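You operate a simulated robot arm through the tools that you are given. There is no shell and no other tool.

Carry out the task below with a simulated two-armed robot. There is one attempt and no reset: what you move stays moved.

JOB
Pull the black tie and the white tie tight on the hose run.
Fine: shut the main valve and let the line gauge fall under 2 bar first; open the valve again at the end. Where these are worked on the way, their far stop is far enough and under half their travel is too little: main valve.

The check looks at the end state, three seconds after you hand in, the way a careful person would. Anything else that was tipped, shoved, dropped, spilled or broken makes it a failure.

ROBOT AND FRAMES
Two 7-joint arms with two-finger parallel grippers on one trunk, on a base that drives. Base frame: it is fixed to the floor where the robot stands at the start and does not move with it; the origin is under the middle of the robot, x ahead of it, y to its left, z up. Lengths are in mm, angles in rad, forces in N, time in s.
The left shoulder is at the start at [60, 189, 1153], the right one opposite. With the tool pointing down near the work surface each hand reaches from about 100 to 660 mm from the robot's upright axis, wherever it stands, measured 20 degrees to its own side. Places, roughly: black tie [1100, 400, 800]; line gauge [700, 100, 1000]; main valve [400, -100, 900]; white tie [1100, 400, 800]; yellow tie [1100, 500, 700]. Payload 3.43 kg a hand.
The TCP of each hand is the grasp point between the finger pads, 30 mm short of the fingertips. In the tool frame z runs along the fingers and y along their closing line. Largest opening 94 mm; finger width 28, thickness 10; the body of the gripper, 50 by 96 mm, starts 55 mm behind the TCP.
Orientation is told as [roll, pitch, yaw] about the base's x, y, z axes, in that order, counted from this pose: with the fingers straight down and closing along the base's y, the tool's x points along the base's -x, its y along +y and its z along -z.

CONTROLS
- The arms move only by the tool send_rows. It takes "left_plan", "right_plan" or both (then of equal length, played together; a hand with none holds still); each is a list of rows, each a list of 3 entries, a list of its own where there are three numbers: the shift along the base's x, y, z in mm, then the turn, a rotation vector about the base's x, y, z in rad, then the finger opening in mm, from 0 to 94. In form: [[[tx, ty, tz], [ax, ay, az], claw], ...]. A call has 1 to 20 rows; each row shifts and turns the commanded pose from where the row before left it. Rows are played at 5 a second. More than 50 mm and 0.15 rad between two rows, or a gripper value outside its range, and nothing of the call is played. Where a pose cannot be reached the arm comes as near as it can. A force on the tool above 50 N (or 10 N above the force at the start of the call, whichever is more), or a blocked arm, ends the call early, and 0.2 s more pass. Each finger travels about 153 mm/s and halts on what it meets, pressing with about 33 N; the grip force reading is that of the motor and also rises with nothing between the fingers. The clock runs only during rows and for 0.2 s after the last one: add rows that do not move to give the fingers time. It gives the time, the measured TCP pose, the force on the tool (base axes), the opening and the grip force at its end, in the units of the frame above (readings bear some noise), with the torque about the TCP (base axes, N m) and any sound that the robot's microphone picked up, and new pictures: "views" is both (left out), scene, wrist or none (wrist: the cameras of the hands that moved).
- Cameras (640 x 400 px; columns grow to the right, rows downward): "scene" is now at [13.9, -1.4, 1695.1]; the picture's right is [-0.05, -1.00, 0.00], its down [-0.80, 0.04, -0.60] and it looks along [0.60, -0.03, -0.80] (base axes); focal length 289 px, centre (320, 200). "left" rides on the left gripper at [76, -14, -102] in its tool frame; the picture's right is [0.18, 0.98, 0.00], its down [-0.75, 0.14, -0.64] and it looks along [-0.63, 0.12, 0.77] (tool axes); focal length 243 px, centre (320, 200). "right" rides on the right gripper at [76, 14, -103] in its tool frame; the picture's right is [-0.18, 0.98, 0.00], its down [-0.75, -0.14, -0.64] and it looks along [-0.63, -0.12, 0.77] (tool axes); focal length 243 px, centre (320, 200). There is no depth. A picture from a camera that has moved, and an enlarged one, comes with that camera's place and axes in the base frame and with its lens.
- lift_body(by): slides the trunk up (or, below 0, down) by that many mm; the arms and the scene camera ride with it, the base frame stays. It gives what a move gives, with no picture.
- steer(legs): drives the robot by 1 to 6 legs, each [ahead, left, turn to the left] in mm, mm and rad, along the robot's own axes; the way and the turn of a leg run together, so that a leg with both is an arc; at most 1500 mm and 3.142 rad a leg. The arms and the cameras ride along, it lands a little off, and it stops where it bumps. It gives what a move gives, and a new picture of the scene camera.
- turn_head(pan, tilt): turns the head with the scene camera to pan (to the left, within 1.501 rad either way) and tilt (down, from -0.506 to 1.204), counted from straight ahead of the robot. It gives what a move gives, and a new picture of the scene camera.
- inspect(camera, box): a new picture of the part [left, top, right, bottom] of that camera's present view, enlarged. It takes no simulated time.
- job_done(): hands the job in; it is judged then, once.

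Nothing tells you exact positions but the pictures and the camera data. Unless the task says otherwise, let go and move clear before handing in.

The tools are called after "Call:" as name(argument=value, ...) on one line, values as JSON. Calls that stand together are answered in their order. send_rows: Moves the arms, as the interface text tells. Its arguments: {"type":"object","properties":{"left_plan":{"type":"array","items":{"type":"array"}},"right_plan":{"type":"array","items":{"type":"array"}},"views":{"type":"string","enum":["both","scene","wrist","none"]}},"required":[]} The other tools are called the same way: lift_body (by) slides the trunk up or down; steer (legs) drives the base; turn_head (pan, tilt) turns the head that bears the scene camera; inspect (camera, box) takes an enlarged picture of a part of a camera's view; job_done () hands the job in.

At the start:

```text
clock: 0.0
left_position: [412.2, 246.1, 1093.0]
left_tcp_rot: [0.001, 0.0, 0.0]
left_wrist_force: [0.2, 0.1, -0.1]
left_moment: [0.01, 0.0, 0.01]
left_width: 93.9
left_finger_force: 0.0
right_position: [278.6, -65.1, 1163.9]
right_tcp_rot: [0.002, 0.0, 0.0]
right_wrist_force: [1.0, 0.4, -0.2]
right_moment: [-0.03, 0.0, 0.01]
right_width: 93.9
right_finger_force: 0.0
trunk travel left (down, up): [-825.0, 165.0]
robot x, y, heading: [1.0, 2.0, 0.002]
head pan, tilt: [-0.052, 0.922]
```

scene: 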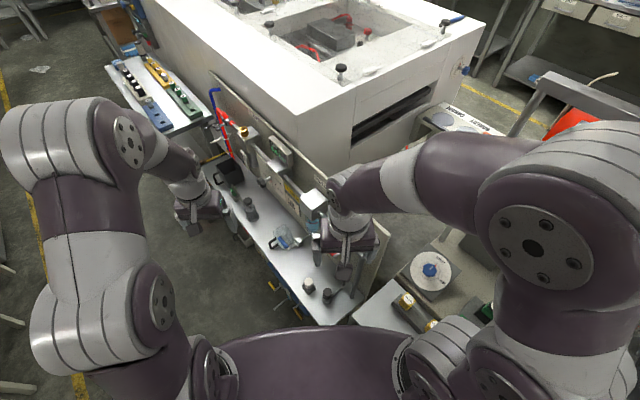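
right: 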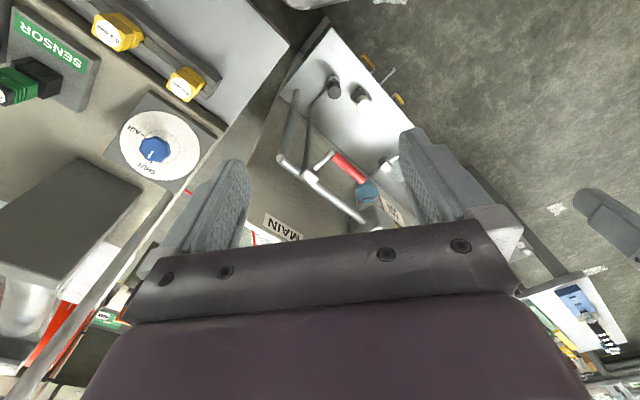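
left: 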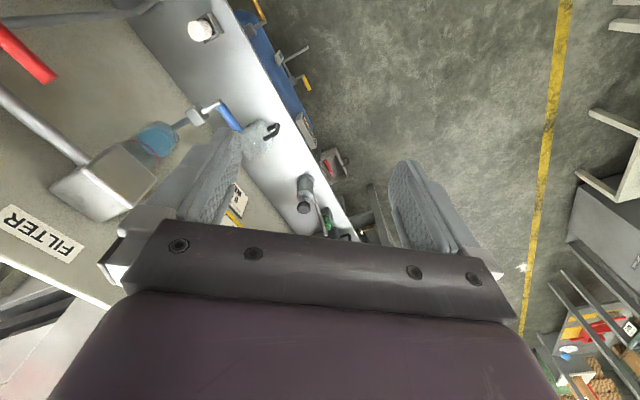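

I see a machine with a panel ahead carrying pipes, valves and gauges, and a bench of parts further left. I'll look closer before moving anything.

Call:
inspect(camera="scene", box=[180, 80, 400, 330])

Call:
inspect(camera="right", box=[180, 20, 460, 260])

Call:
inspect(camera="scene", box=[90, 30, 260, 180])

```text
1.60 times, centred on (290, 205) of scene
camera zoom: at [13.9, -1.4, 1695.1], right [-0.05, -1.0, 0.0], down [-0.8, 0.04, -0.6], along [0.6, -0.03, -0.8], focal length 462 px, centre (368, 192)
```

zoom: 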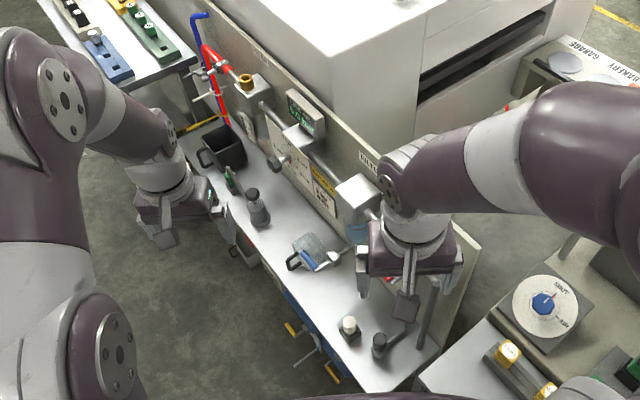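

```text
1.67 times, centred on (320, 140) of right
camera zoom: at [202.2, -50.5, 1267.5], right [0.18, 0.98, 0.0], down [0.75, -0.14, 0.64], along [0.63, -0.12, -0.77], focal length 404 px, centre (320, 300)
```

zoom: 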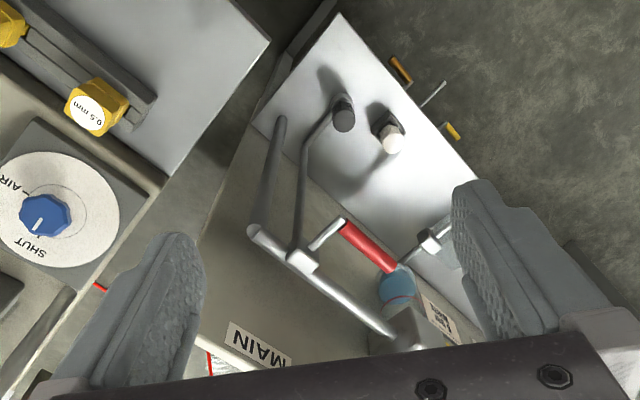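

```text
2.67 times, centred on (175, 105) of scene
camera zoom: at [13.9, -1.4, 1695.1], right [-0.05, -1.0, 0.0], down [-0.8, 0.04, -0.6], along [0.6, -0.03, -0.8], focal length 770 px, centre (707, 453)
```

zoom: 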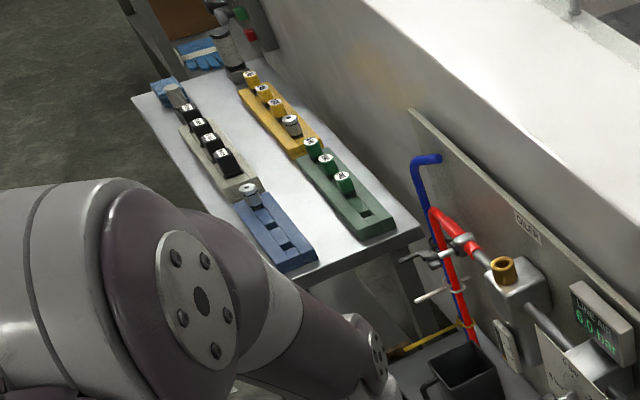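

The line gauge reads 6.0 bar, and the red and blue hoses with their ties are at the panel's far left end. I'll turn the head to see more.

Call:
turn_head(pan=0.35, tilt=0.6)

Call:
inspect(camera="scene", box=[260, 140, 480, 330])

Call:
inspect(camera="left", box=[0, 0, 360, 260])

```text
clock: 0.9
left_position: [413.0, 244.5, 1091.7]
left_tcp_rot: [0.002, 0.0, 0.001]
left_wrist_force: [-0.9, 0.4, -0.2]
left_moment: [-0.01, 0.01, 0.0]
left_width: 94.3
left_finger_force: 0.0
right_position: [278.9, -64.8, 1164.2]
right_tcp_rot: [0.0, 0.001, 0.0]
right_wrist_force: [-0.4, 0.1, 0.6]
right_moment: [0.01, 0.03, 0.0]
right_width: 94.2
right_finger_force: 0.1
trunk travel left (down, up): [-825.0, 165.0]
robot x, y, heading: [1.8, 2.3, -0.003]
head pan, tilt: [0.351, 0.6]
camera scene: at [22.7, 32.7, 1721.4], right [0.34, -0.94, 0.0], down [-0.53, -0.19, -0.82], along [0.77, 0.28, -0.57], focal length 289 px, centre (320, 200)
```

scene: 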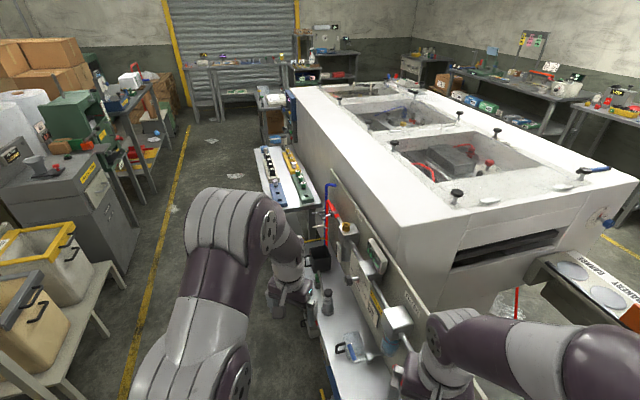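

```text
2.11 times, centred on (370, 235) of scene
camera zoom: at [22.7, 32.7, 1721.4], right [0.34, -0.94, 0.0], down [-0.53, -0.19, -0.82], along [0.77, 0.28, -0.57], focal length 608 px, centre (215, 126)
```

zoom: 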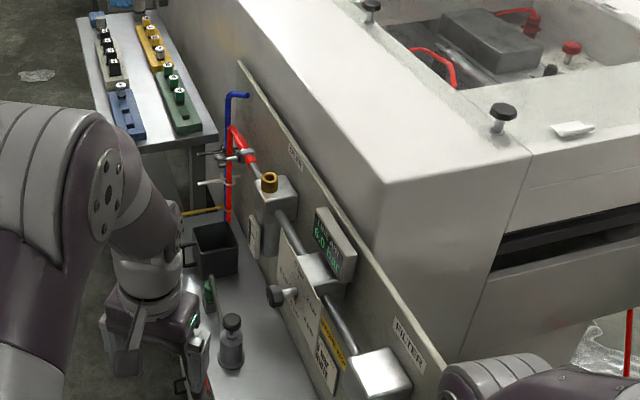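

```text
1.54 times, centred on (180, 130) of left
camera zoom: at [336.0, 230.4, 1195.1], right [-0.18, 0.98, 0.0], down [0.75, 0.14, 0.64], along [0.63, 0.12, -0.77], focal length 373 px, centre (535, 308)
```

zoom: 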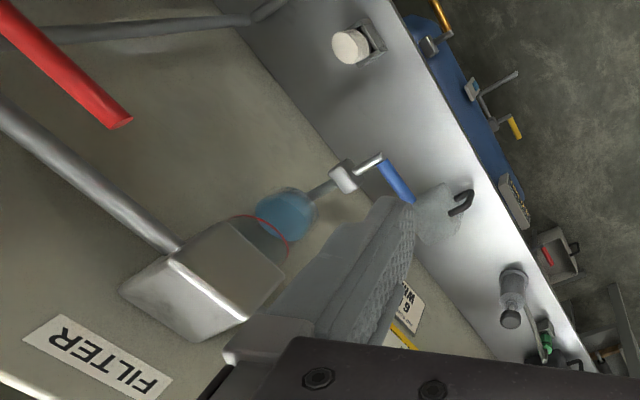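

The red lever by the MAIN label is the main valve; by triangulation its tip is near [446, -16, 938]. I'll clear the right hand upward and look more closely at the panel and its signs.

Call:
send_rows(right_plan=[[[-10, -30, 20], [0, 0, 0], 94], [[-10, -40, 20], [0, 0, 0], 94], [[-10, -40, 20], [0, 0, 0], 94], [[-10, -40, 10], [0, 0, 0], 94], [[-10, -40, 10], [0, 0, 0], 94]], views="wrist")

Call:
turn_head(pan=0.0, tilt=0.95)

Call:
inspect(camera="scene", box=[200, 80, 420, 330])

```text
clock: 2.1
left_position: [412.6, 245.3, 1092.8]
left_tcp_rot: [-0.002, 0.0, 0.001]
left_wrist_force: [-0.2, 0.7, 0.5]
left_moment: [0.0, 0.01, 0.0]
left_width: 94.2
left_finger_force: 0.0
right_position: [235.3, -226.1, 1236.5]
right_tcp_rot: [0.0, -0.001, 0.0]
right_wrist_force: [-0.5, -0.6, 0.2]
right_moment: [0.02, -0.02, 0.02]
right_width: 94.1
right_finger_force: 0.1
right hand out of reach, approached as far as the arm can: row 5
trunk travel left (down, up): [-825.0, 165.0]
robot x, y, heading: [-0.1, 3.7, -0.001]
head pan, tilt: [0.351, 0.6]
camera right: at [159.3, -211.4, 1339.3], right [0.18, 0.98, 0.0], down [0.75, -0.14, 0.64], along [0.63, -0.12, -0.77], focal length 243 px, centre (320, 200)
```

right: 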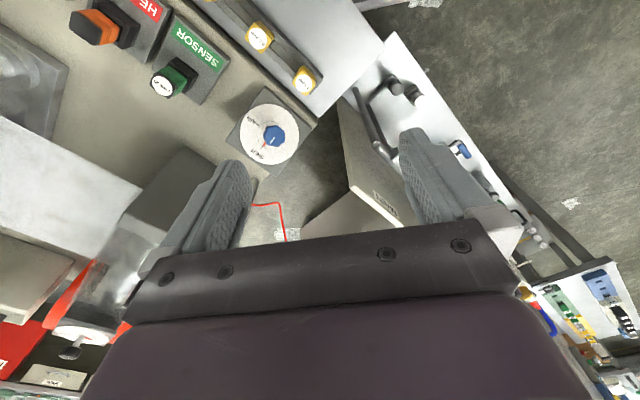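

```text
clock: 2.9
left_position: [411.4, 244.5, 1092.6]
left_tcp_rot: [0.001, -0.002, 0.001]
left_wrist_force: [0.5, -0.3, -0.1]
left_moment: [-0.05, -0.02, 0.02]
left_width: 93.8
left_finger_force: 0.0
right_position: [234.9, -225.8, 1235.7]
right_tcp_rot: [-0.001, 0.0, 0.001]
right_wrist_force: [-0.1, -1.2, 0.0]
right_moment: [0.0, 0.0, -0.05]
right_width: 93.9
right_finger_force: 0.1
trunk travel left (down, up): [-825.0, 165.0]
robot x, y, heading: [-0.6, -0.9, 0.0]
head pan, tilt: [0.0, 0.949]
camera scene: at [12.2, 2.5, 1693.1], right [0.0, -1.0, 0.0], down [-0.81, 0.0, -0.58], along [0.58, 0.0, -0.81], focal length 289 px, centre (320, 200)
```

scene: 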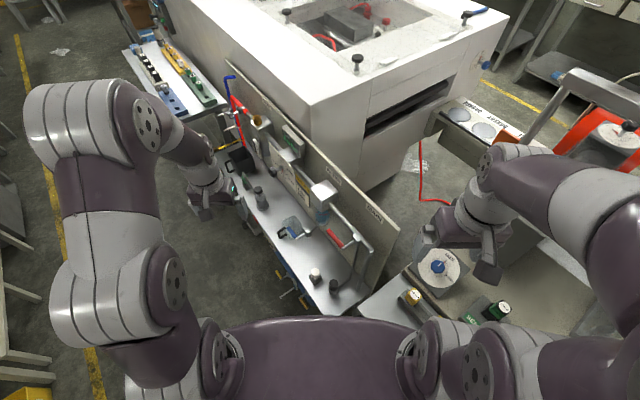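

```text
1.60 times, centred on (310, 205) of scene
camera zoom: at [12.2, 2.5, 1693.1], right [0.0, -1.0, 0.0], down [-0.81, 0.0, -0.58], along [0.58, 0.0, -0.81], focal length 462 px, centre (336, 192)
```

zoom: 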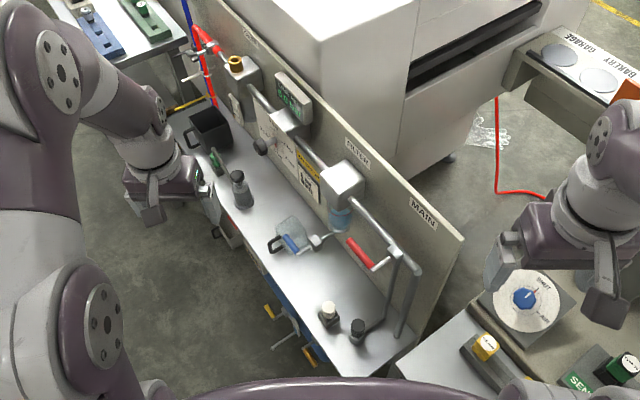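

Now the valve is in clear view. I'll read the signs on the panel.

Call:
inspect(camera="scene", box=[280, 150, 350, 200])

Call:
inspect(camera="scene", box=[300, 180, 400, 310])

Call:
inspect(camera="scene", box=[210, 70, 310, 160])

```text
8.00 times, centred on (315, 175) of scene
camera zoom: at [12.2, 2.5, 1693.1], right [0.0, -1.0, 0.0], down [-0.81, 0.0, -0.58], along [0.58, 0.0, -0.81], focal length 2311 px, centre (360, 400)
```

zoom: 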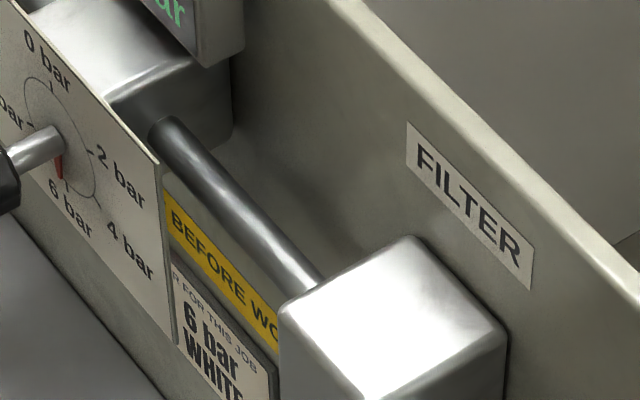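

```text
3.08 times, centred on (350, 245) of scene
camera zoom: at [12.2, 2.5, 1693.1], right [0.0, -1.0, 0.0], down [-0.81, 0.0, -0.58], along [0.58, 0.0, -0.81], focal length 889 px, centre (228, 62)
```

zoom: 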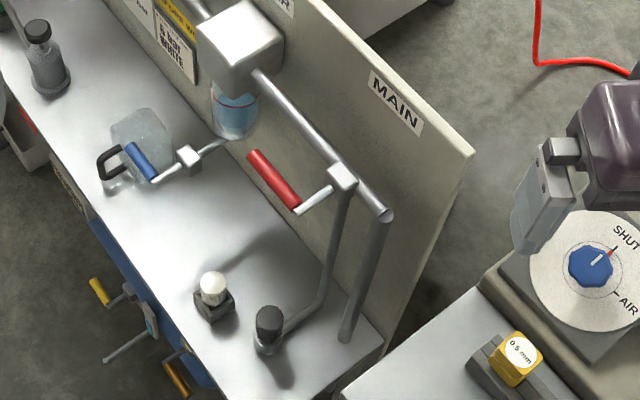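

```text
4.44 times, centred on (260, 115) of scene
camera zoom: at [12.2, 2.5, 1693.1], right [0.0, -1.0, 0.0], down [-0.81, 0.0, -0.58], along [0.58, 0.0, -0.81], focal length 1284 px, centre (587, 578)
```

zoom: 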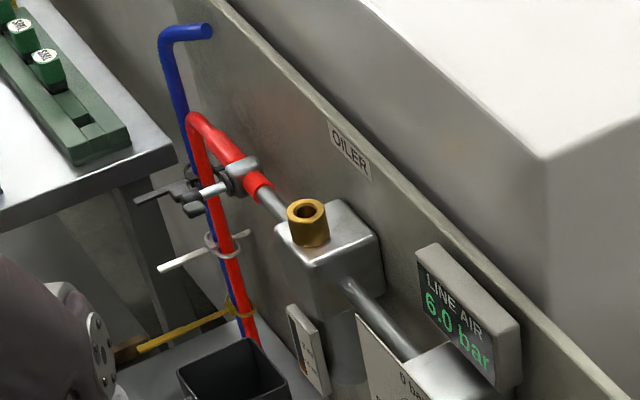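

The main valve lever is level, running from about [390, -65, 930] to [446, -16, 938]. The panel runs about 36° left of my heading, so I'll move left and turn to face it. First I'll check the floor to my left.

Call:
turn_head(pan=1.4, tilt=0.8)

Call:
turn_head(pan=-1.2, tilt=0.8)

```text
clock: 4.4
left_position: [411.6, 245.9, 1092.1]
left_tcp_rot: [0.002, 0.0, 0.0]
left_wrist_force: [0.1, 0.2, 0.3]
left_moment: [-0.04, 0.03, 0.01]
left_width: 93.9
left_finger_force: 0.2
right_position: [234.6, -226.3, 1235.2]
right_tcp_rot: [0.0, -0.001, -0.001]
right_wrist_force: [-0.7, -0.1, 0.5]
right_moment: [0.01, 0.01, -0.04]
right_width: 93.8
right_finger_force: 0.0
trunk travel left (down, up): [-825.0, 165.0]
robot x, y, heading: [0.4, -1.3, -0.001]
head pan, tilt: [1.4, 0.799]
camera scene: at [-46.5, 81.9, 1704.6], right [0.99, -0.17, 0.0], down [-0.12, -0.71, -0.7], along [0.12, 0.69, -0.72], focal length 289 px, centre (320, 200)
```

scene: 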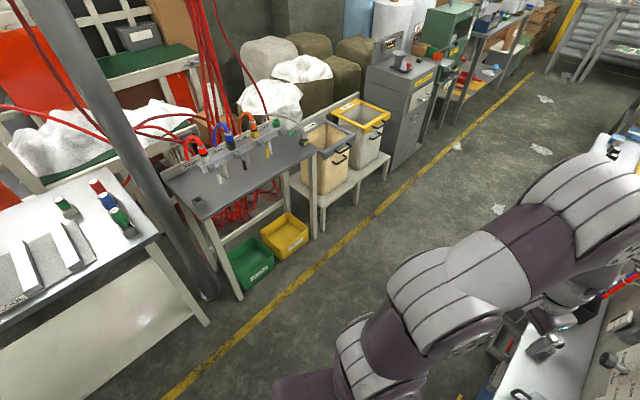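

```text
clock: 6.8
left_position: [412.2, 245.9, 1093.2]
left_tcp_rot: [0.001, 0.0, 0.0]
left_wrist_force: [0.1, 0.5, -0.5]
left_moment: [-0.03, 0.02, 0.0]
left_width: 93.9
left_finger_force: 0.0
right_position: [234.9, -226.3, 1235.8]
right_tcp_rot: [-0.001, 0.0, 0.001]
right_wrist_force: [0.4, -0.8, 0.1]
right_moment: [0.01, -0.01, 0.01]
right_width: 93.9
right_finger_force: 0.0
trunk travel left (down, up): [-825.0, 165.0]
robot x, y, heading: [-0.5, -0.9, 0.001]
head pan, tilt: [-1.201, 0.799]
camera scene: at [-31.1, -72.8, 1704.6], right [-0.93, -0.36, 0.0], down [-0.26, 0.67, -0.7], along [0.25, -0.65, -0.72], focal length 289 px, centre (320, 200)
```

scene: 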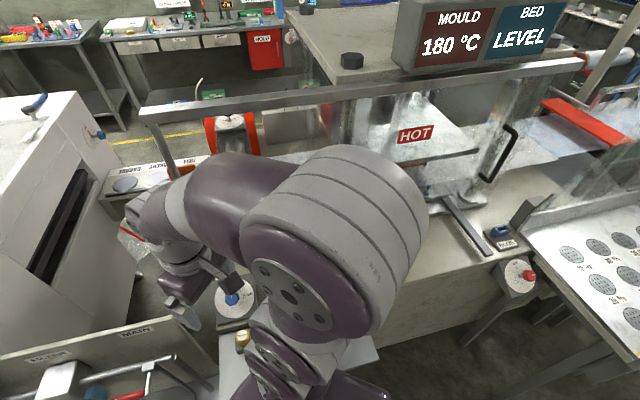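

The floor to my left is clear and there's a hot station close on the right. I'll move left first, then turn to face the panel.

Call:
steer(legs=[[-40, 320, 0], [0, 0, -0.94]])

Call:
turn_head(pan=0.2, tilt=0.85)

```text
clock: 11.3
left_position: [400.4, 132.5, 1092.6]
left_tcp_rot: [0.0, 0.001, -0.944]
left_wrist_force: [0.1, -0.4, -0.5]
left_moment: [-0.02, 0.0, 0.04]
left_width: 94.0
left_finger_force: 0.0
right_position: [-85.4, -2.2, 1235.6]
right_tcp_rot: [0.0, 0.0, -0.942]
right_wrist_force: [-0.1, -0.2, 0.0]
right_moment: [-0.02, -0.01, 0.02]
right_width: 93.9
right_finger_force: 0.1
trunk travel left (down, up): [-825.0, 165.0]
robot x, y, heading: [-40.0, 320.4, -0.941]
head pan, tilt: [-1.201, 0.799]
camera scene: at [-119.8, 303.7, 1704.6], right [-0.84, 0.54, 0.0], down [0.39, 0.6, -0.7], along [-0.38, -0.59, -0.72], focal length 289 px, centre (320, 200)
```

scene: 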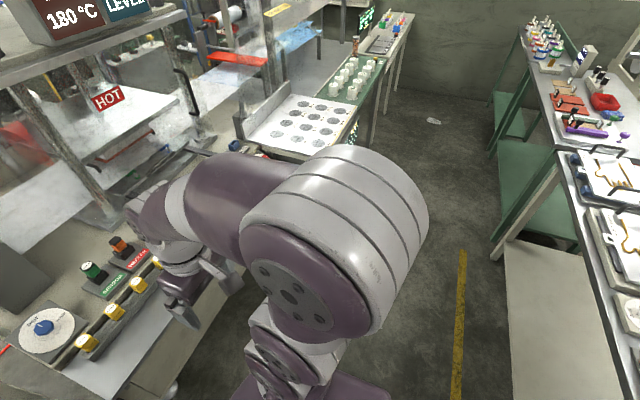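

```text
clock: 12.8
left_position: [400.0, 132.3, 1092.9]
left_tcp_rot: [0.0, 0.0, -0.942]
left_wrist_force: [0.6, -0.1, 0.8]
left_moment: [-0.01, 0.01, 0.04]
left_width: 94.0
left_finger_force: 0.0
right_position: [-84.4, -1.6, 1236.5]
right_tcp_rot: [0.0, 0.0, -0.939]
right_wrist_force: [0.3, -0.9, 0.3]
right_moment: [0.02, -0.02, 0.01]
right_width: 93.7
right_finger_force: 0.0
trunk travel left (down, up): [-825.0, 165.0]
robot x, y, heading: [-39.7, 321.7, -0.941]
head pan, tilt: [0.201, 0.85]
camera scene: at [-18.5, 318.6, 1700.6], right [-0.68, -0.74, 0.0], down [-0.55, 0.51, -0.66], along [0.49, -0.45, -0.75], focal length 289 px, centre (320, 200)
```

scene: 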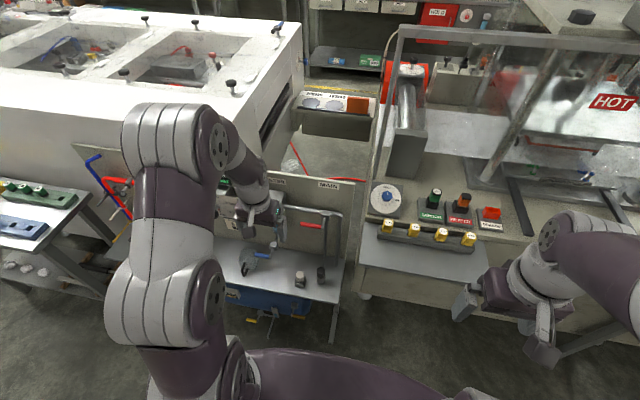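

I now face the panel squarely and can see the red lever by the MAIN label. I'll zoom in on it.

Call:
inspect(camera="scene", box=[230, 170, 370, 310])

Call:
inspect(camera="left", box=[0, 0, 640, 400])

```text
2.86 times, centred on (300, 240) of scene
camera zoom: at [-18.5, 318.6, 1700.6], right [-0.68, -0.74, 0.0], down [-0.55, 0.51, -0.66], along [0.49, -0.45, -0.75], focal length 825 px, centre (377, 86)
```

zoom: 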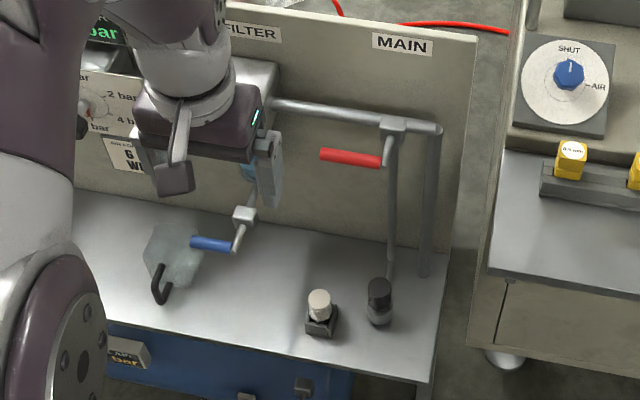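

```text
1.00 times, centred on (320, 200) of left (not enlarged: the box is as wide or as high as the picture)
camera zoom: at [344.1, 184.1, 1195.1], right [0.69, 0.73, 0.0], down [0.56, -0.53, 0.64], along [0.47, -0.44, -0.77], focal length 243 px, centre (320, 200)
```

zoom: 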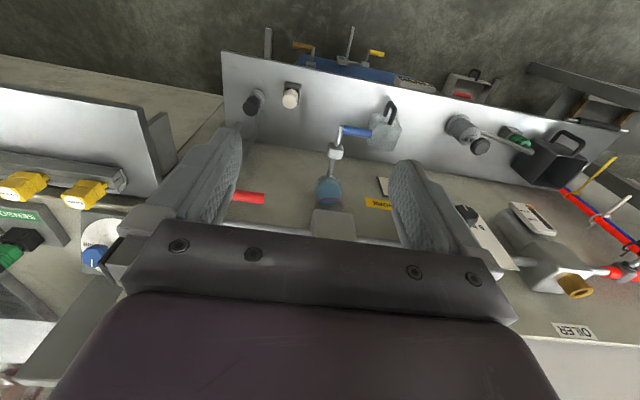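

The panel direction is about (0.806, 0.592), and I'm square to it. I'll pitch the left hand to point horizontally at the panel, partly closing the fingers on the way, so I can push the lever with closed fingers.

Call:
send_rows(left_plan=[[[-1.2, -10.1, -8], [-0.1151, -0.0845, 0], 60], [[-1.2, -10.1, -8], [-0.1151, -0.0845, 0], 30], [[-1.2, -10.1, -8], [-0.1151, -0.0845, 0], 10], [[-1.2, -10.1, -8], [-0.1151, -0.0845, 0], 0], [[-1.2, -10.1, -8], [-0.1151, -0.0845, 0], 0], [[-1.2, -10.1, -8], [-0.1151, -0.0845, 0], 0]], views="both")

```text
clock: 14.2
left_position: [380.1, 75.6, 1048.0]
left_tcp_rot: [-0.073, -0.714, -0.94]
left_wrist_force: [0.2, 0.3, -0.6]
left_moment: [0.01, 0.0, -0.01]
left_width: 0.1
left_finger_force: 32.9
left hand out of reach, approached as far as the arm can: row 5
right_position: [-87.0, -1.7, 1236.0]
right_tcp_rot: [0.0, 0.001, -0.941]
right_wrist_force: [-0.4, -0.5, -0.3]
right_moment: [-0.03, 0.03, 0.01]
right_width: 94.0
right_finger_force: 0.0
trunk travel left (down, up): [-825.0, 165.0]
robot x, y, heading: [-40.5, 318.6, -0.941]
head pan, tilt: [0.201, 0.85]
camera scene: at [-19.3, 319.3, 1700.6], right [-0.68, -0.74, 0.0], down [-0.55, 0.51, -0.66], along [0.49, -0.45, -0.75], focal length 289 px, centre (320, 200)
camera left: at [300.6, 172.0, 1076.2], right [0.74, 0.65, -0.17], down [0.24, -0.02, 0.97], along [0.63, -0.76, -0.17], focal length 243 px, centre (320, 200)
```

scene: 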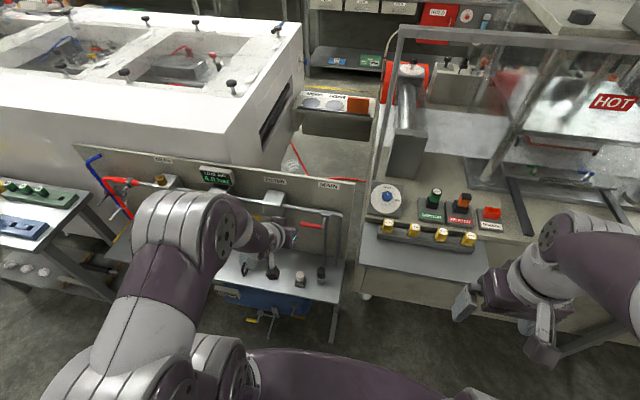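
left: 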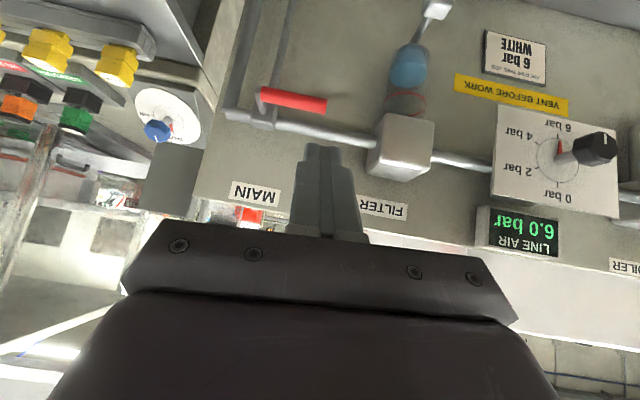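

The panel sign says "VENT BEFORE WORK" and the dial is set at 6 bar. The arm is cramped for a horizontal tool, so I'll lower the trunk and then finish pitching the hand.

Call:
lift_body(by=-110)

Call:
send_rows(left_plan=[[[0, 0, 0], [-0.1151, -0.0845, 0], 0], [[0, 0, 0], [-0.1151, -0.0845, 0], 0], [[0, 0, 0], [-0.1151, -0.0845, 0], 0], [[0, 0, 0], [-0.1151, -0.0845, 0], 0]], views="both")

```text
clock: 15.7
left_position: [381.9, 75.3, 938.2]
left_tcp_rot: [-0.071, -0.712, -0.939]
left_wrist_force: [-0.2, -0.3, -0.3]
left_moment: [-0.01, 0.02, 0.03]
left_width: 0.0
left_finger_force: 32.9
right_position: [-85.9, -3.5, 1126.6]
right_tcp_rot: [-0.001, -0.001, -0.942]
right_wrist_force: [0.5, -0.5, 0.7]
right_moment: [0.0, -0.01, 0.01]
right_width: 93.9
right_finger_force: 0.1
trunk travel left (down, up): [-715.0, 275.0]
robot x, y, heading: [-39.6, 321.7, -0.942]
head pan, tilt: [0.201, 0.85]
```

```text
clock: 16.7
left_position: [414.9, 52.1, 988.5]
left_tcp_rot: [-0.128, -1.27, -0.888]
left_wrist_force: [-0.4, -1.0, -0.2]
left_moment: [0.0, 0.01, -0.03]
left_width: 0.0
left_finger_force: 32.5
left hand out of reach, approached as far as the arm can: row 2, 3, 4
right_position: [-84.6, -2.9, 1126.7]
right_tcp_rot: [-0.001, 0.001, -0.941]
right_wrist_force: [0.6, -0.1, 1.0]
right_moment: [0.0, 0.03, 0.02]
right_width: 93.8
right_finger_force: 0.1
trunk travel left (down, up): [-715.0, 275.0]
robot x, y, heading: [-38.4, 322.6, -0.944]
head pan, tilt: [0.201, 0.85]
camera scene: at [-18.5, 318.5, 1590.6], right [-0.68, -0.74, 0.0], down [-0.55, 0.51, -0.66], along [0.49, -0.45, -0.75], focal length 289 px, centre (320, 200)
camera left: at [337.2, 145.2, 946.2], right [0.8, 0.56, -0.21], down [-0.06, 0.42, 0.9], along [0.6, -0.71, 0.37], focal length 243 px, centre (320, 200)
```

scene: 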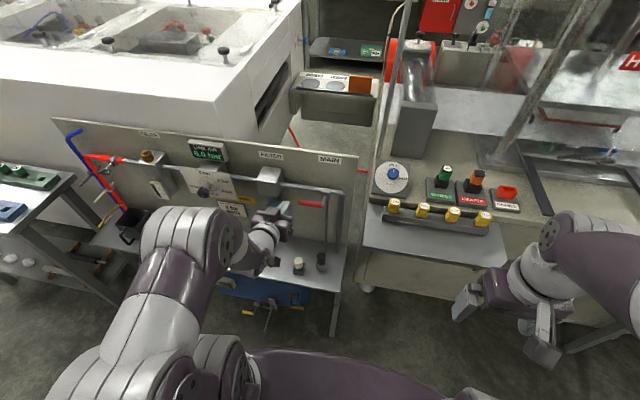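
left: 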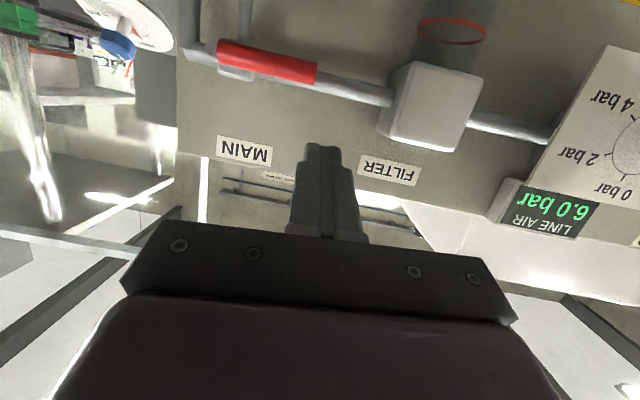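

The hand now points about 17° below horizontal, which is good enough to use as a pusher. I'll move to just above the middle of the lever.

Call:
send_rows(left_plan=[[[2.2, -21.5, -1], [0, 0, 0], 0], [[2.2, -21.5, -1], [0, 0, 0], 0], [[2.2, -21.5, 0], [0, 0, 0], 0], [[2.2, -20, 0], [0, 0, 0], 0]], views="both")

Call:
inspect(camera="scene", box=[240, 140, 380, 290])

```text
clock: 17.7
left_position: [461.5, 0.9, 988.1]
left_tcp_rot: [-0.066, -1.282, -0.952]
left_wrist_force: [-0.4, -0.5, 0.4]
left_moment: [-0.01, 0.01, -0.03]
left_width: 0.0
left_finger_force: 33.2
left hand out of reach, approached as far as the arm can: row 1, 2, 3, 4
right_position: [-85.7, -3.7, 1125.3]
right_tcp_rot: [0.001, 0.0, -0.94]
right_wrist_force: [0.2, -0.3, 0.3]
right_moment: [0.0, 0.03, -0.02]
right_width: 94.2
right_finger_force: 0.1
trunk travel left (down, up): [-715.0, 275.0]
robot x, y, heading: [-38.1, 322.4, -0.946]
head pan, tilt: [0.201, 0.85]
camera scene: at [-17.8, 317.9, 1590.6], right [-0.68, -0.74, 0.0], down [-0.55, 0.51, -0.66], along [0.49, -0.45, -0.75], focal length 289 px, centre (320, 200)
camera left: at [386.6, 93.7, 945.4], right [0.8, 0.56, -0.19], down [-0.08, 0.42, 0.9], along [0.59, -0.71, 0.39], focal length 243 px, centre (320, 200)
```

scene: 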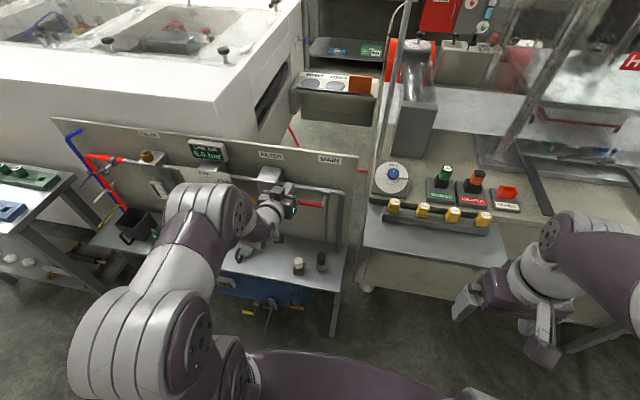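
left: 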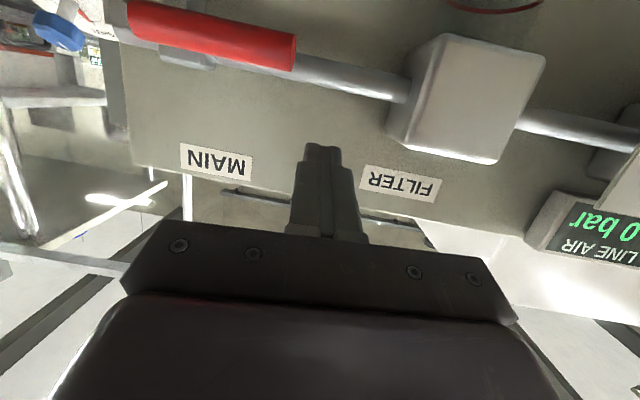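

```text
2.67 times, centred on (310, 215) of scene
camera zoom: at [-17.8, 317.9, 1590.6], right [-0.68, -0.74, 0.0], down [-0.55, 0.51, -0.66], along [0.49, -0.45, -0.75], focal length 770 px, centre (347, 160)
```

zoom: 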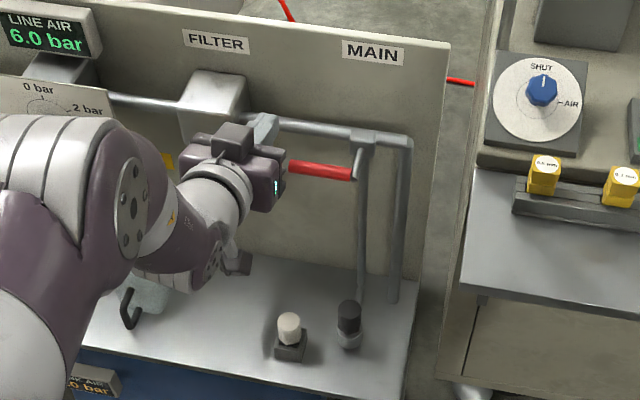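

The left hand can't reach further right in this orientation with the shoulders this high. I'll back away from the panel and lower the trunk so the horizontal tool is more natural.

Call:
steer(legs=[[-200, 0, 0]])

Call:
lift_body(by=-120)

Call:
send_rows(left_plan=[[[0, 0, 20], [-0.06, -0.044, 0], 0], [[0, 0, 20], [-0.06, -0.044, 0], 0], [[0, 0, 20], [-0.06, -0.044, 0], 0], [[0, 0, 20], [-0.06, -0.044, 0], 0], [[0, 0, 20], [0, 0, 0], 0]], views="both")

```text
clock: 19.3
left_position: [343.8, 161.8, 989.3]
left_tcp_rot: [-0.067, -1.284, -0.956]
left_wrist_force: [-1.2, 0.4, 1.1]
left_moment: [-0.02, -0.02, -0.02]
left_width: 0.2
left_finger_force: 33.2
right_position: [-203.9, 160.5, 1125.3]
right_tcp_rot: [0.0, 0.0, -0.942]
right_wrist_force: [-1.3, 0.3, -0.1]
right_moment: [-0.01, 0.0, -0.01]
right_width: 94.1
right_finger_force: 0.1
trunk travel left (down, up): [-715.0, 275.0]
robot x, y, heading: [-159.6, 480.0, -0.942]
head pan, tilt: [0.201, 0.85]
camera scene: at [-136.3, 480.8, 1590.6], right [-0.68, -0.74, 0.0], down [-0.55, 0.51, -0.66], along [0.49, -0.45, -0.75], focal length 289 px, centre (320, 200)
```

scene: 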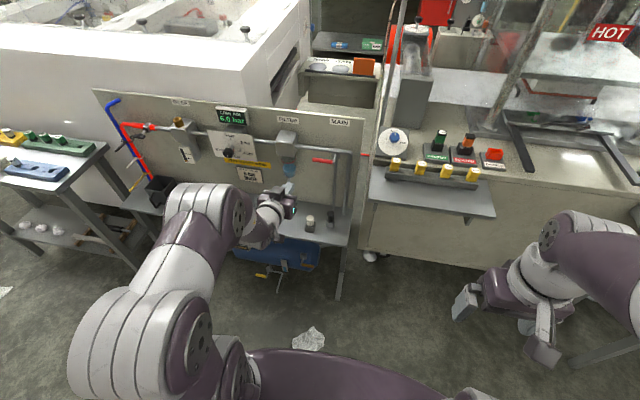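

```text
clock: 20.8
left_position: [344.6, 162.2, 870.6]
left_tcp_rot: [-0.065, -1.284, -0.956]
left_wrist_force: [0.6, -0.7, 0.0]
left_moment: [0.01, 0.01, -0.03]
left_width: 0.1
left_finger_force: 32.6
right_position: [-203.4, 158.3, 1005.9]
right_tcp_rot: [-0.001, 0.001, -0.945]
right_wrist_force: [-0.5, -0.2, 0.7]
right_moment: [-0.01, -0.01, 0.03]
right_width: 93.9
right_finger_force: 0.0
trunk travel left (down, up): [-595.0, 395.0]
robot x, y, heading: [-160.9, 481.3, -0.944]
head pan, tilt: [0.201, 0.85]
```

```text
clock: 22.0
left_position: [356.9, 149.0, 990.7]
left_tcp_rot: [2.704, -1.557, 2.561]
left_wrist_force: [0.3, 0.3, 0.5]
left_moment: [-0.03, 0.02, 0.02]
left_width: 0.0
left_finger_force: 32.8
left hand out of reach, approached as far as the arm can: row 3, 4
right_position: [-203.6, 160.9, 1005.5]
right_tcp_rot: [0.0, 0.0, -0.944]
right_wrist_force: [0.5, 0.3, -0.6]
right_moment: [0.02, -0.01, 0.02]
right_width: 93.8
right_finger_force: 0.1
trunk travel left (down, up): [-595.0, 395.0]
robot x, y, heading: [-159.2, 482.2, -0.942]
head pan, tilt: [0.201, 0.85]
camera scene: at [-136.6, 480.8, 1470.6], right [-0.68, -0.74, 0.0], down [-0.55, 0.51, -0.66], along [0.49, -0.45, -0.75], focal length 289 px, centre (320, 200)
camera left: at [291.0, 227.9, 913.9], right [0.84, 0.51, -0.18], down [-0.22, 0.63, 0.75], along [0.5, -0.59, 0.64], focal length 243 px, centre (320, 200)
```

scene: 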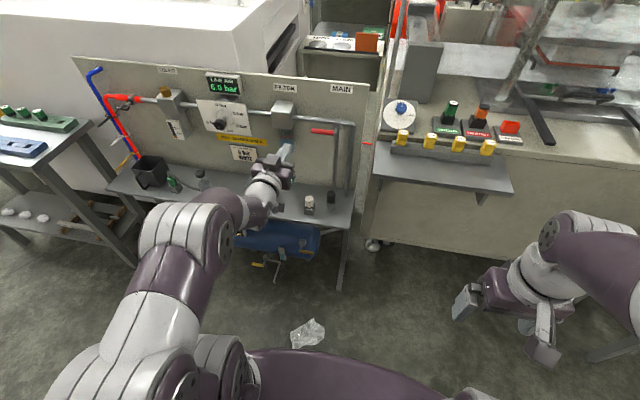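
left: 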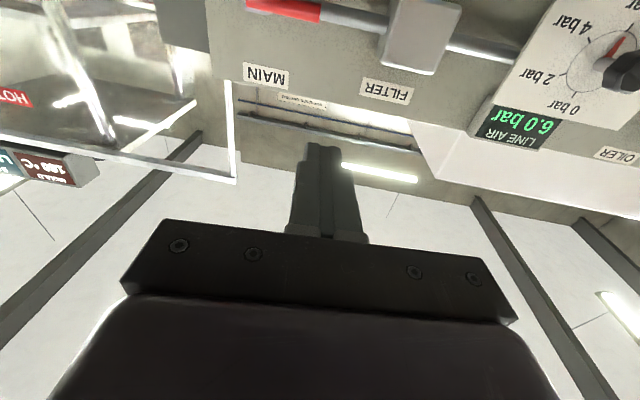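

The left hand is now horizontal. I'll drive the base so the closed fingers end up above the lever.

Call:
steer(legs=[[180, -56, 0]])

Call:
inspect(camera="scene", box=[220, 80, 380, 230])

Call:
inspect(camera="left", box=[0, 0, 640, 400])

```text
clock: 23.5
left_position: [417.6, -28.0, 990.3]
left_tcp_rot: [2.603, -1.561, 2.663]
left_wrist_force: [0.1, -0.2, 0.0]
left_moment: [-0.01, 0.01, 0.0]
left_width: 0.0
left_finger_force: 33.2
right_position: [-142.6, -18.1, 1005.6]
right_tcp_rot: [0.001, 0.001, -0.943]
right_wrist_force: [-0.8, -0.1, 0.2]
right_moment: [0.04, -0.01, -0.01]
right_width: 94.0
right_finger_force: 0.1
trunk travel left (down, up): [-595.0, 395.0]
robot x, y, heading: [-98.5, 303.4, -0.943]
head pan, tilt: [0.201, 0.85]
camera scene: at [-75.9, 302.4, 1470.6], right [-0.68, -0.74, 0.0], down [-0.55, 0.51, -0.66], along [0.49, -0.45, -0.75], focal length 289 px, centre (320, 200)
```

scene: 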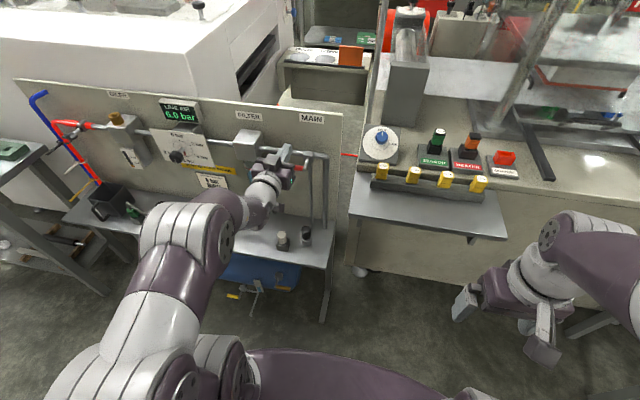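

```text
2.67 times, centred on (300, 155) of scene
camera zoom: at [-75.9, 302.4, 1470.6], right [-0.68, -0.74, 0.0], down [-0.55, 0.51, -0.66], along [0.49, -0.45, -0.75], focal length 770 px, centre (373, 320)
```

zoom: 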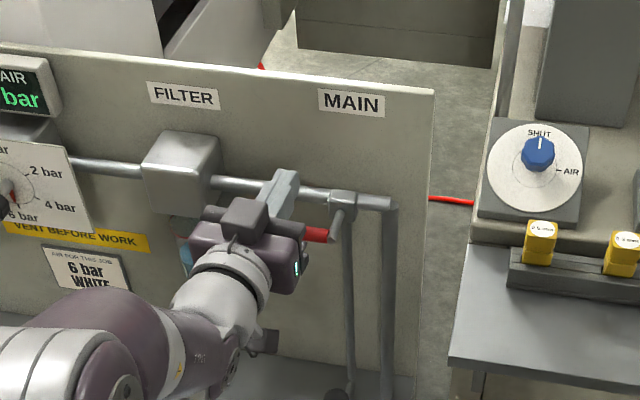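

```text
1.00 times, centred on (320, 200) of left (not enlarged: the box is as wide or as high as the picture)
camera zoom: at [351.3, 50.3, 913.0], right [0.84, 0.51, -0.18], down [-0.22, 0.62, 0.75], along [0.5, -0.59, 0.64], focal length 243 px, centre (320, 200)
```

zoom: 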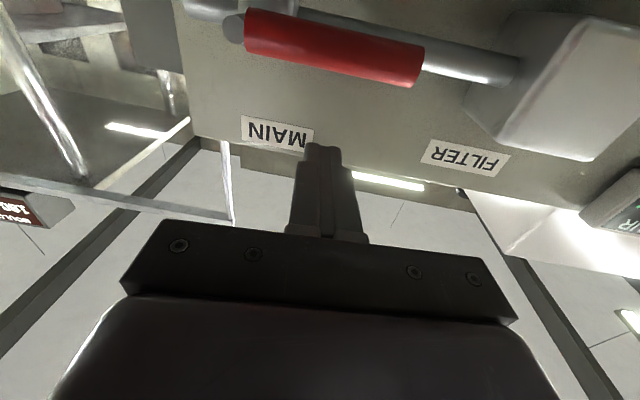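

The lever sits at about z 928, directly below my closed fingers. I'll start pushing its tip down along its arc and watch the force.

Call:
send_rows(left_plan=[[[0, 0, -20], [0, 0, 0], 0], [[0, 0, -18], [0, 0, 0], 0], [[1.6, 1.2, -12], [0, 0, 0], 0], [[1.6, 1.2, -12], [0, 0, 0], 0]], views="both")

Call:
inspect(camera="scene", box=[220, 80, 380, 230])

```text
clock: 24.5
left_position: [431.7, -42.7, 952.3]
left_tcp_rot: [2.625, -1.558, 2.64]
left_wrist_force: [0.3, 0.9, 8.8]
left_moment: [0.03, 0.07, -0.02]
left_width: 0.0
left_finger_force: 33.4
left hand out of reach, approached as far as the arm can: row 2, 3, 4
right_position: [-144.7, -18.2, 1006.5]
right_tcp_rot: [0.0, -0.001, -0.943]
right_wrist_force: [0.6, -0.7, 0.4]
right_moment: [0.01, -0.02, -0.01]
right_width: 94.1
right_finger_force: 0.1
trunk travel left (down, up): [-595.0, 395.0]
robot x, y, heading: [-99.4, 304.6, -0.946]
head pan, tilt: [0.201, 0.85]
camera scene: at [-77.6, 304.4, 1470.8], right [-0.68, -0.74, 0.0], down [-0.55, 0.51, -0.66], along [0.49, -0.45, -0.75], focal length 289 px, centre (320, 200)
camera left: at [367.1, 36.0, 875.3], right [0.84, 0.52, -0.18], down [-0.23, 0.62, 0.75], along [0.5, -0.59, 0.64], focal length 243 px, centre (320, 200)
```

scene: 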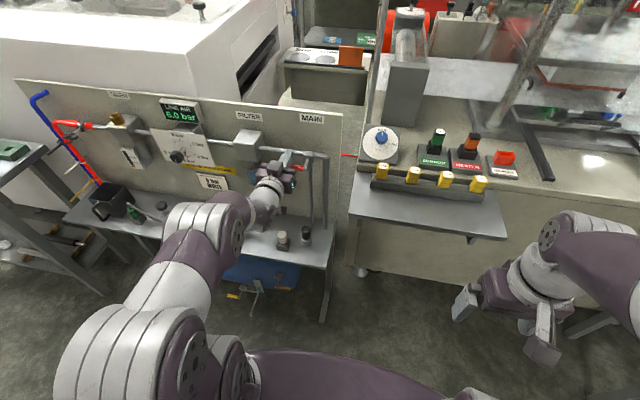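
left: 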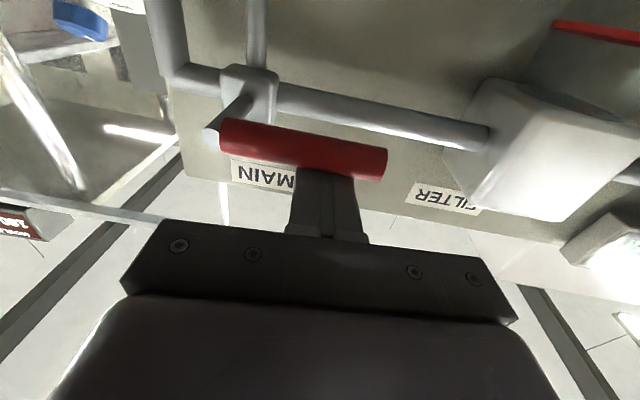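

```text
2.67 times, centred on (300, 155) of scene
camera zoom: at [-77.6, 304.4, 1470.8], right [-0.68, -0.74, 0.0], down [-0.55, 0.51, -0.66], along [0.49, -0.45, -0.75], focal length 770 px, centre (373, 320)
```

zoom: 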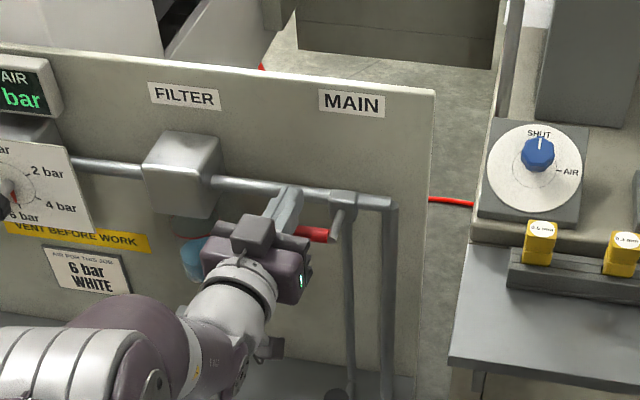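

The arm hits its reach limit at this trunk height before it can push the lever down. I'll lift off, back away and lower the trunk more, so the push falls well within reach.

Call:
send_rows(left_plan=[[[-4, 6, 30], [0, 0, 0], 0], [[-4, 6, 30], [0, 0, 0], 0]], views="none")

Call:
steer(legs=[[-170, 0, 0]])

Call:
lift_body(by=-160)

Call:
send_rows(left_plan=[[[0, 0, 25], [0, 0, 0], 0], [[0, 0, 25], [0, 0, 0], 0], [[0, 0, 25], [0, 0, 0], 0], [[0, 0, 25], [0, 0, 0], 0], [[0, 0, 25], [0, 0, 0], 0]], views="both")

```text
clock: 25.1
left_position: [424.3, -30.5, 1009.7]
left_tcp_rot: [2.615, -1.561, 2.646]
left_wrist_force: [0.3, 0.5, -0.3]
left_moment: [0.02, -0.03, -0.02]
left_width: 0.2
left_finger_force: 33.1
right_position: [-143.4, -16.7, 1006.3]
right_tcp_rot: [0.0, 0.001, -0.944]
right_wrist_force: [0.0, 0.0, -0.2]
right_moment: [0.0, -0.01, -0.03]
right_width: 94.0
right_finger_force: 0.0
trunk travel left (down, up): [-595.0, 395.0]
robot x, y, heading: [-101.1, 304.5, -0.943]
head pan, tilt: [0.201, 0.85]
```

```text
clock: 26.6
left_position: [323.6, 108.9, 1010.0]
left_tcp_rot: [2.694, -1.56, 2.57]
left_wrist_force: [-0.4, 0.6, 0.9]
left_moment: [-0.03, 0.03, 0.01]
left_width: 0.0
left_finger_force: 33.2
right_position: [-244.7, 123.0, 1005.8]
right_tcp_rot: [0.0, -0.001, -0.942]
right_wrist_force: [-0.4, 0.1, 0.0]
right_moment: [-0.03, 0.02, 0.02]
right_width: 93.9
right_finger_force: 0.1
trunk travel left (down, up): [-595.0, 395.0]
robot x, y, heading: [-198.9, 447.8, -0.943]
head pan, tilt: [0.201, 0.85]
camera scene: at [-178.0, 443.7, 1470.6], right [-0.68, -0.74, 0.0], down [-0.55, 0.51, -0.66], along [0.49, -0.45, -0.75], focal length 289 px, centre (320, 200)
```

scene: 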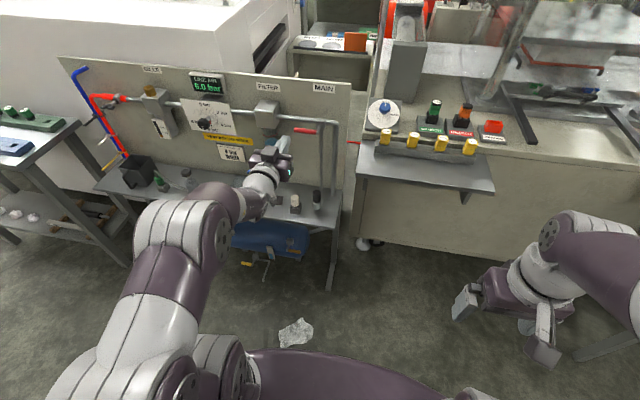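

```text
clock: 28.4
left_position: [325.6, 108.5, 850.1]
left_tcp_rot: [2.667, -1.559, 2.598]
left_wrist_force: [0.4, -0.2, 0.3]
left_moment: [0.02, -0.01, -0.02]
left_width: 0.1
left_finger_force: 32.4
right_position: [-243.7, 120.7, 845.5]
right_tcp_rot: [-0.001, 0.0, -0.943]
right_wrist_force: [1.0, -0.7, -0.1]
right_moment: [0.05, -0.03, -0.01]
right_width: 94.0
right_finger_force: 0.0
trunk travel left (down, up): [-435.0, 555.0]
robot x, y, heading: [-201.2, 444.1, -0.942]
head pan, tilt: [0.201, 0.85]
```

```text
clock: 29.6
left_position: [323.5, 108.5, 976.4]
left_tcp_rot: [2.641, -1.56, 2.622]
left_wrist_force: [-0.4, 1.0, 0.9]
left_moment: [0.0, -0.01, 0.0]
left_width: 0.0
left_finger_force: 33.2
right_position: [-244.3, 120.8, 846.6]
right_tcp_rot: [-0.001, -0.001, -0.942]
right_wrist_force: [0.0, -0.2, 0.5]
right_moment: [-0.03, 0.02, 0.01]
right_width: 93.9
right_finger_force: 0.1
trunk travel left (down, up): [-435.0, 555.0]
robot x, y, heading: [-197.7, 447.7, -0.941]
head pan, tilt: [0.201, 0.85]
camera scene: at [-177.4, 442.7, 1310.6], right [-0.68, -0.74, 0.0], down [-0.55, 0.51, -0.66], along [0.49, -0.45, -0.75], focal length 289 px, centre (320, 200)
camera left: at [258.1, 186.9, 898.3], right [0.84, 0.51, -0.18], down [-0.22, 0.62, 0.75], along [0.5, -0.59, 0.64], focal length 243 px, centre (320, 200)
```

scene: 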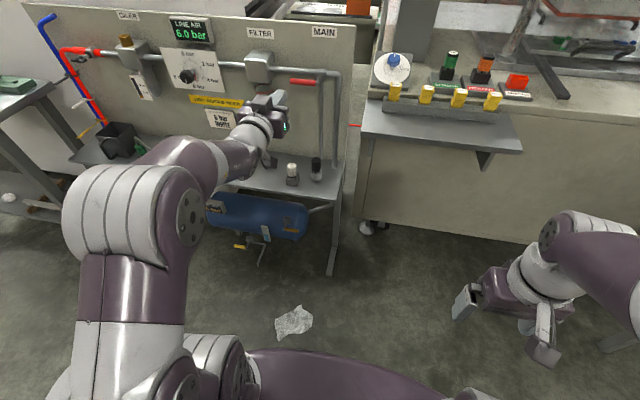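
left: 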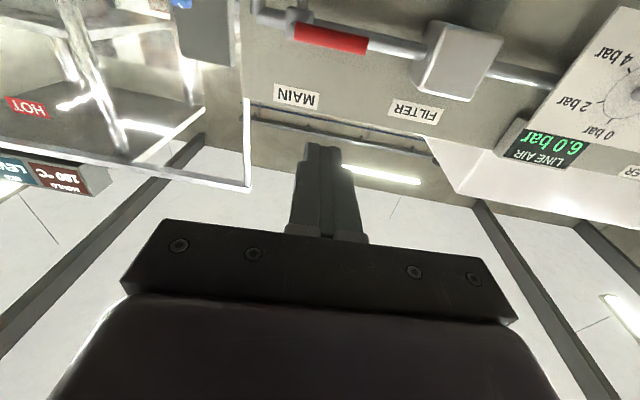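

Now I'll drive forward so the fingers are again over the lever.

Call:
steer(legs=[[166, -4, 0]])

Call:
send_rows(left_plan=[[[0, 0, -12], [0, 0, 0], 0], [[0, 0, -14], [0, 0, 0], 0]], views="wrist")

```text
clock: 31.1
left_position: [418.6, -29.1, 975.1]
left_tcp_rot: [2.612, -1.56, 2.655]
left_wrist_force: [0.4, 0.4, 0.3]
left_moment: [-0.04, -0.05, -0.01]
left_width: 0.0
left_finger_force: 32.7
right_position: [-147.6, -16.7, 845.7]
right_tcp_rot: [0.0, 0.002, -0.943]
right_wrist_force: [-0.9, -0.6, 0.0]
right_moment: [0.04, -0.01, -0.01]
right_width: 94.1
right_finger_force: 0.1
trunk travel left (down, up): [-435.0, 555.0]
robot x, y, heading: [-102.1, 305.4, -0.943]
head pan, tilt: [0.201, 0.85]
camera scene: at [-81.6, 304.3, 1310.6], right [-0.68, -0.74, 0.0], down [-0.55, 0.51, -0.66], along [0.49, -0.44, -0.75], focal length 289 px, centre (320, 200)
```

scene: 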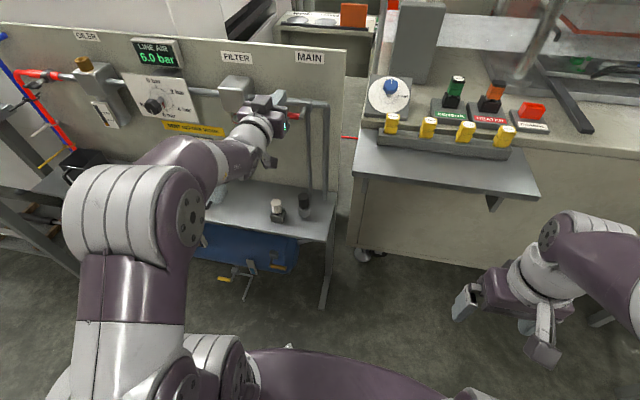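

```text
clock: 31.7
left_position: [419.5, -29.0, 952.2]
left_tcp_rot: [2.774, -1.556, 2.491]
left_wrist_force: [2.0, -1.5, 5.7]
left_moment: [-0.11, -0.04, 0.02]
left_width: 0.1
left_finger_force: 33.4
right_position: [-149.0, -15.2, 847.1]
right_tcp_rot: [-0.001, 0.001, -0.944]
right_wrist_force: [-0.3, -1.2, -0.8]
right_moment: [0.02, -0.02, -0.02]
right_width: 94.1
right_finger_force: 0.0
trunk travel left (down, up): [-435.0, 555.0]
robot x, y, heading: [-101.7, 308.2, -0.943]
head pan, tilt: [0.201, 0.85]
camera left: at [354.2, 49.6, 873.7], right [0.84, 0.52, -0.18], down [-0.23, 0.63, 0.74], along [0.5, -0.58, 0.64], focal length 243 px, centre (320, 200)
```

left: 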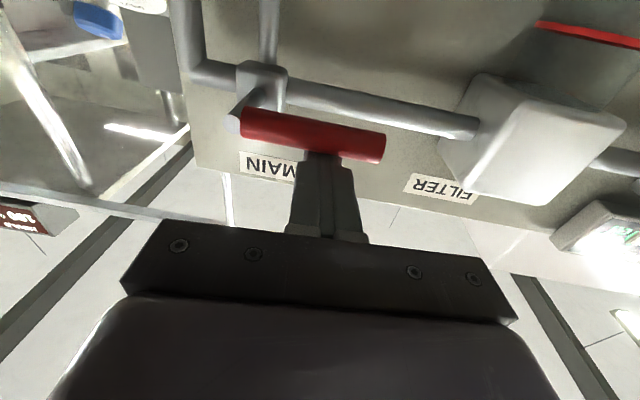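

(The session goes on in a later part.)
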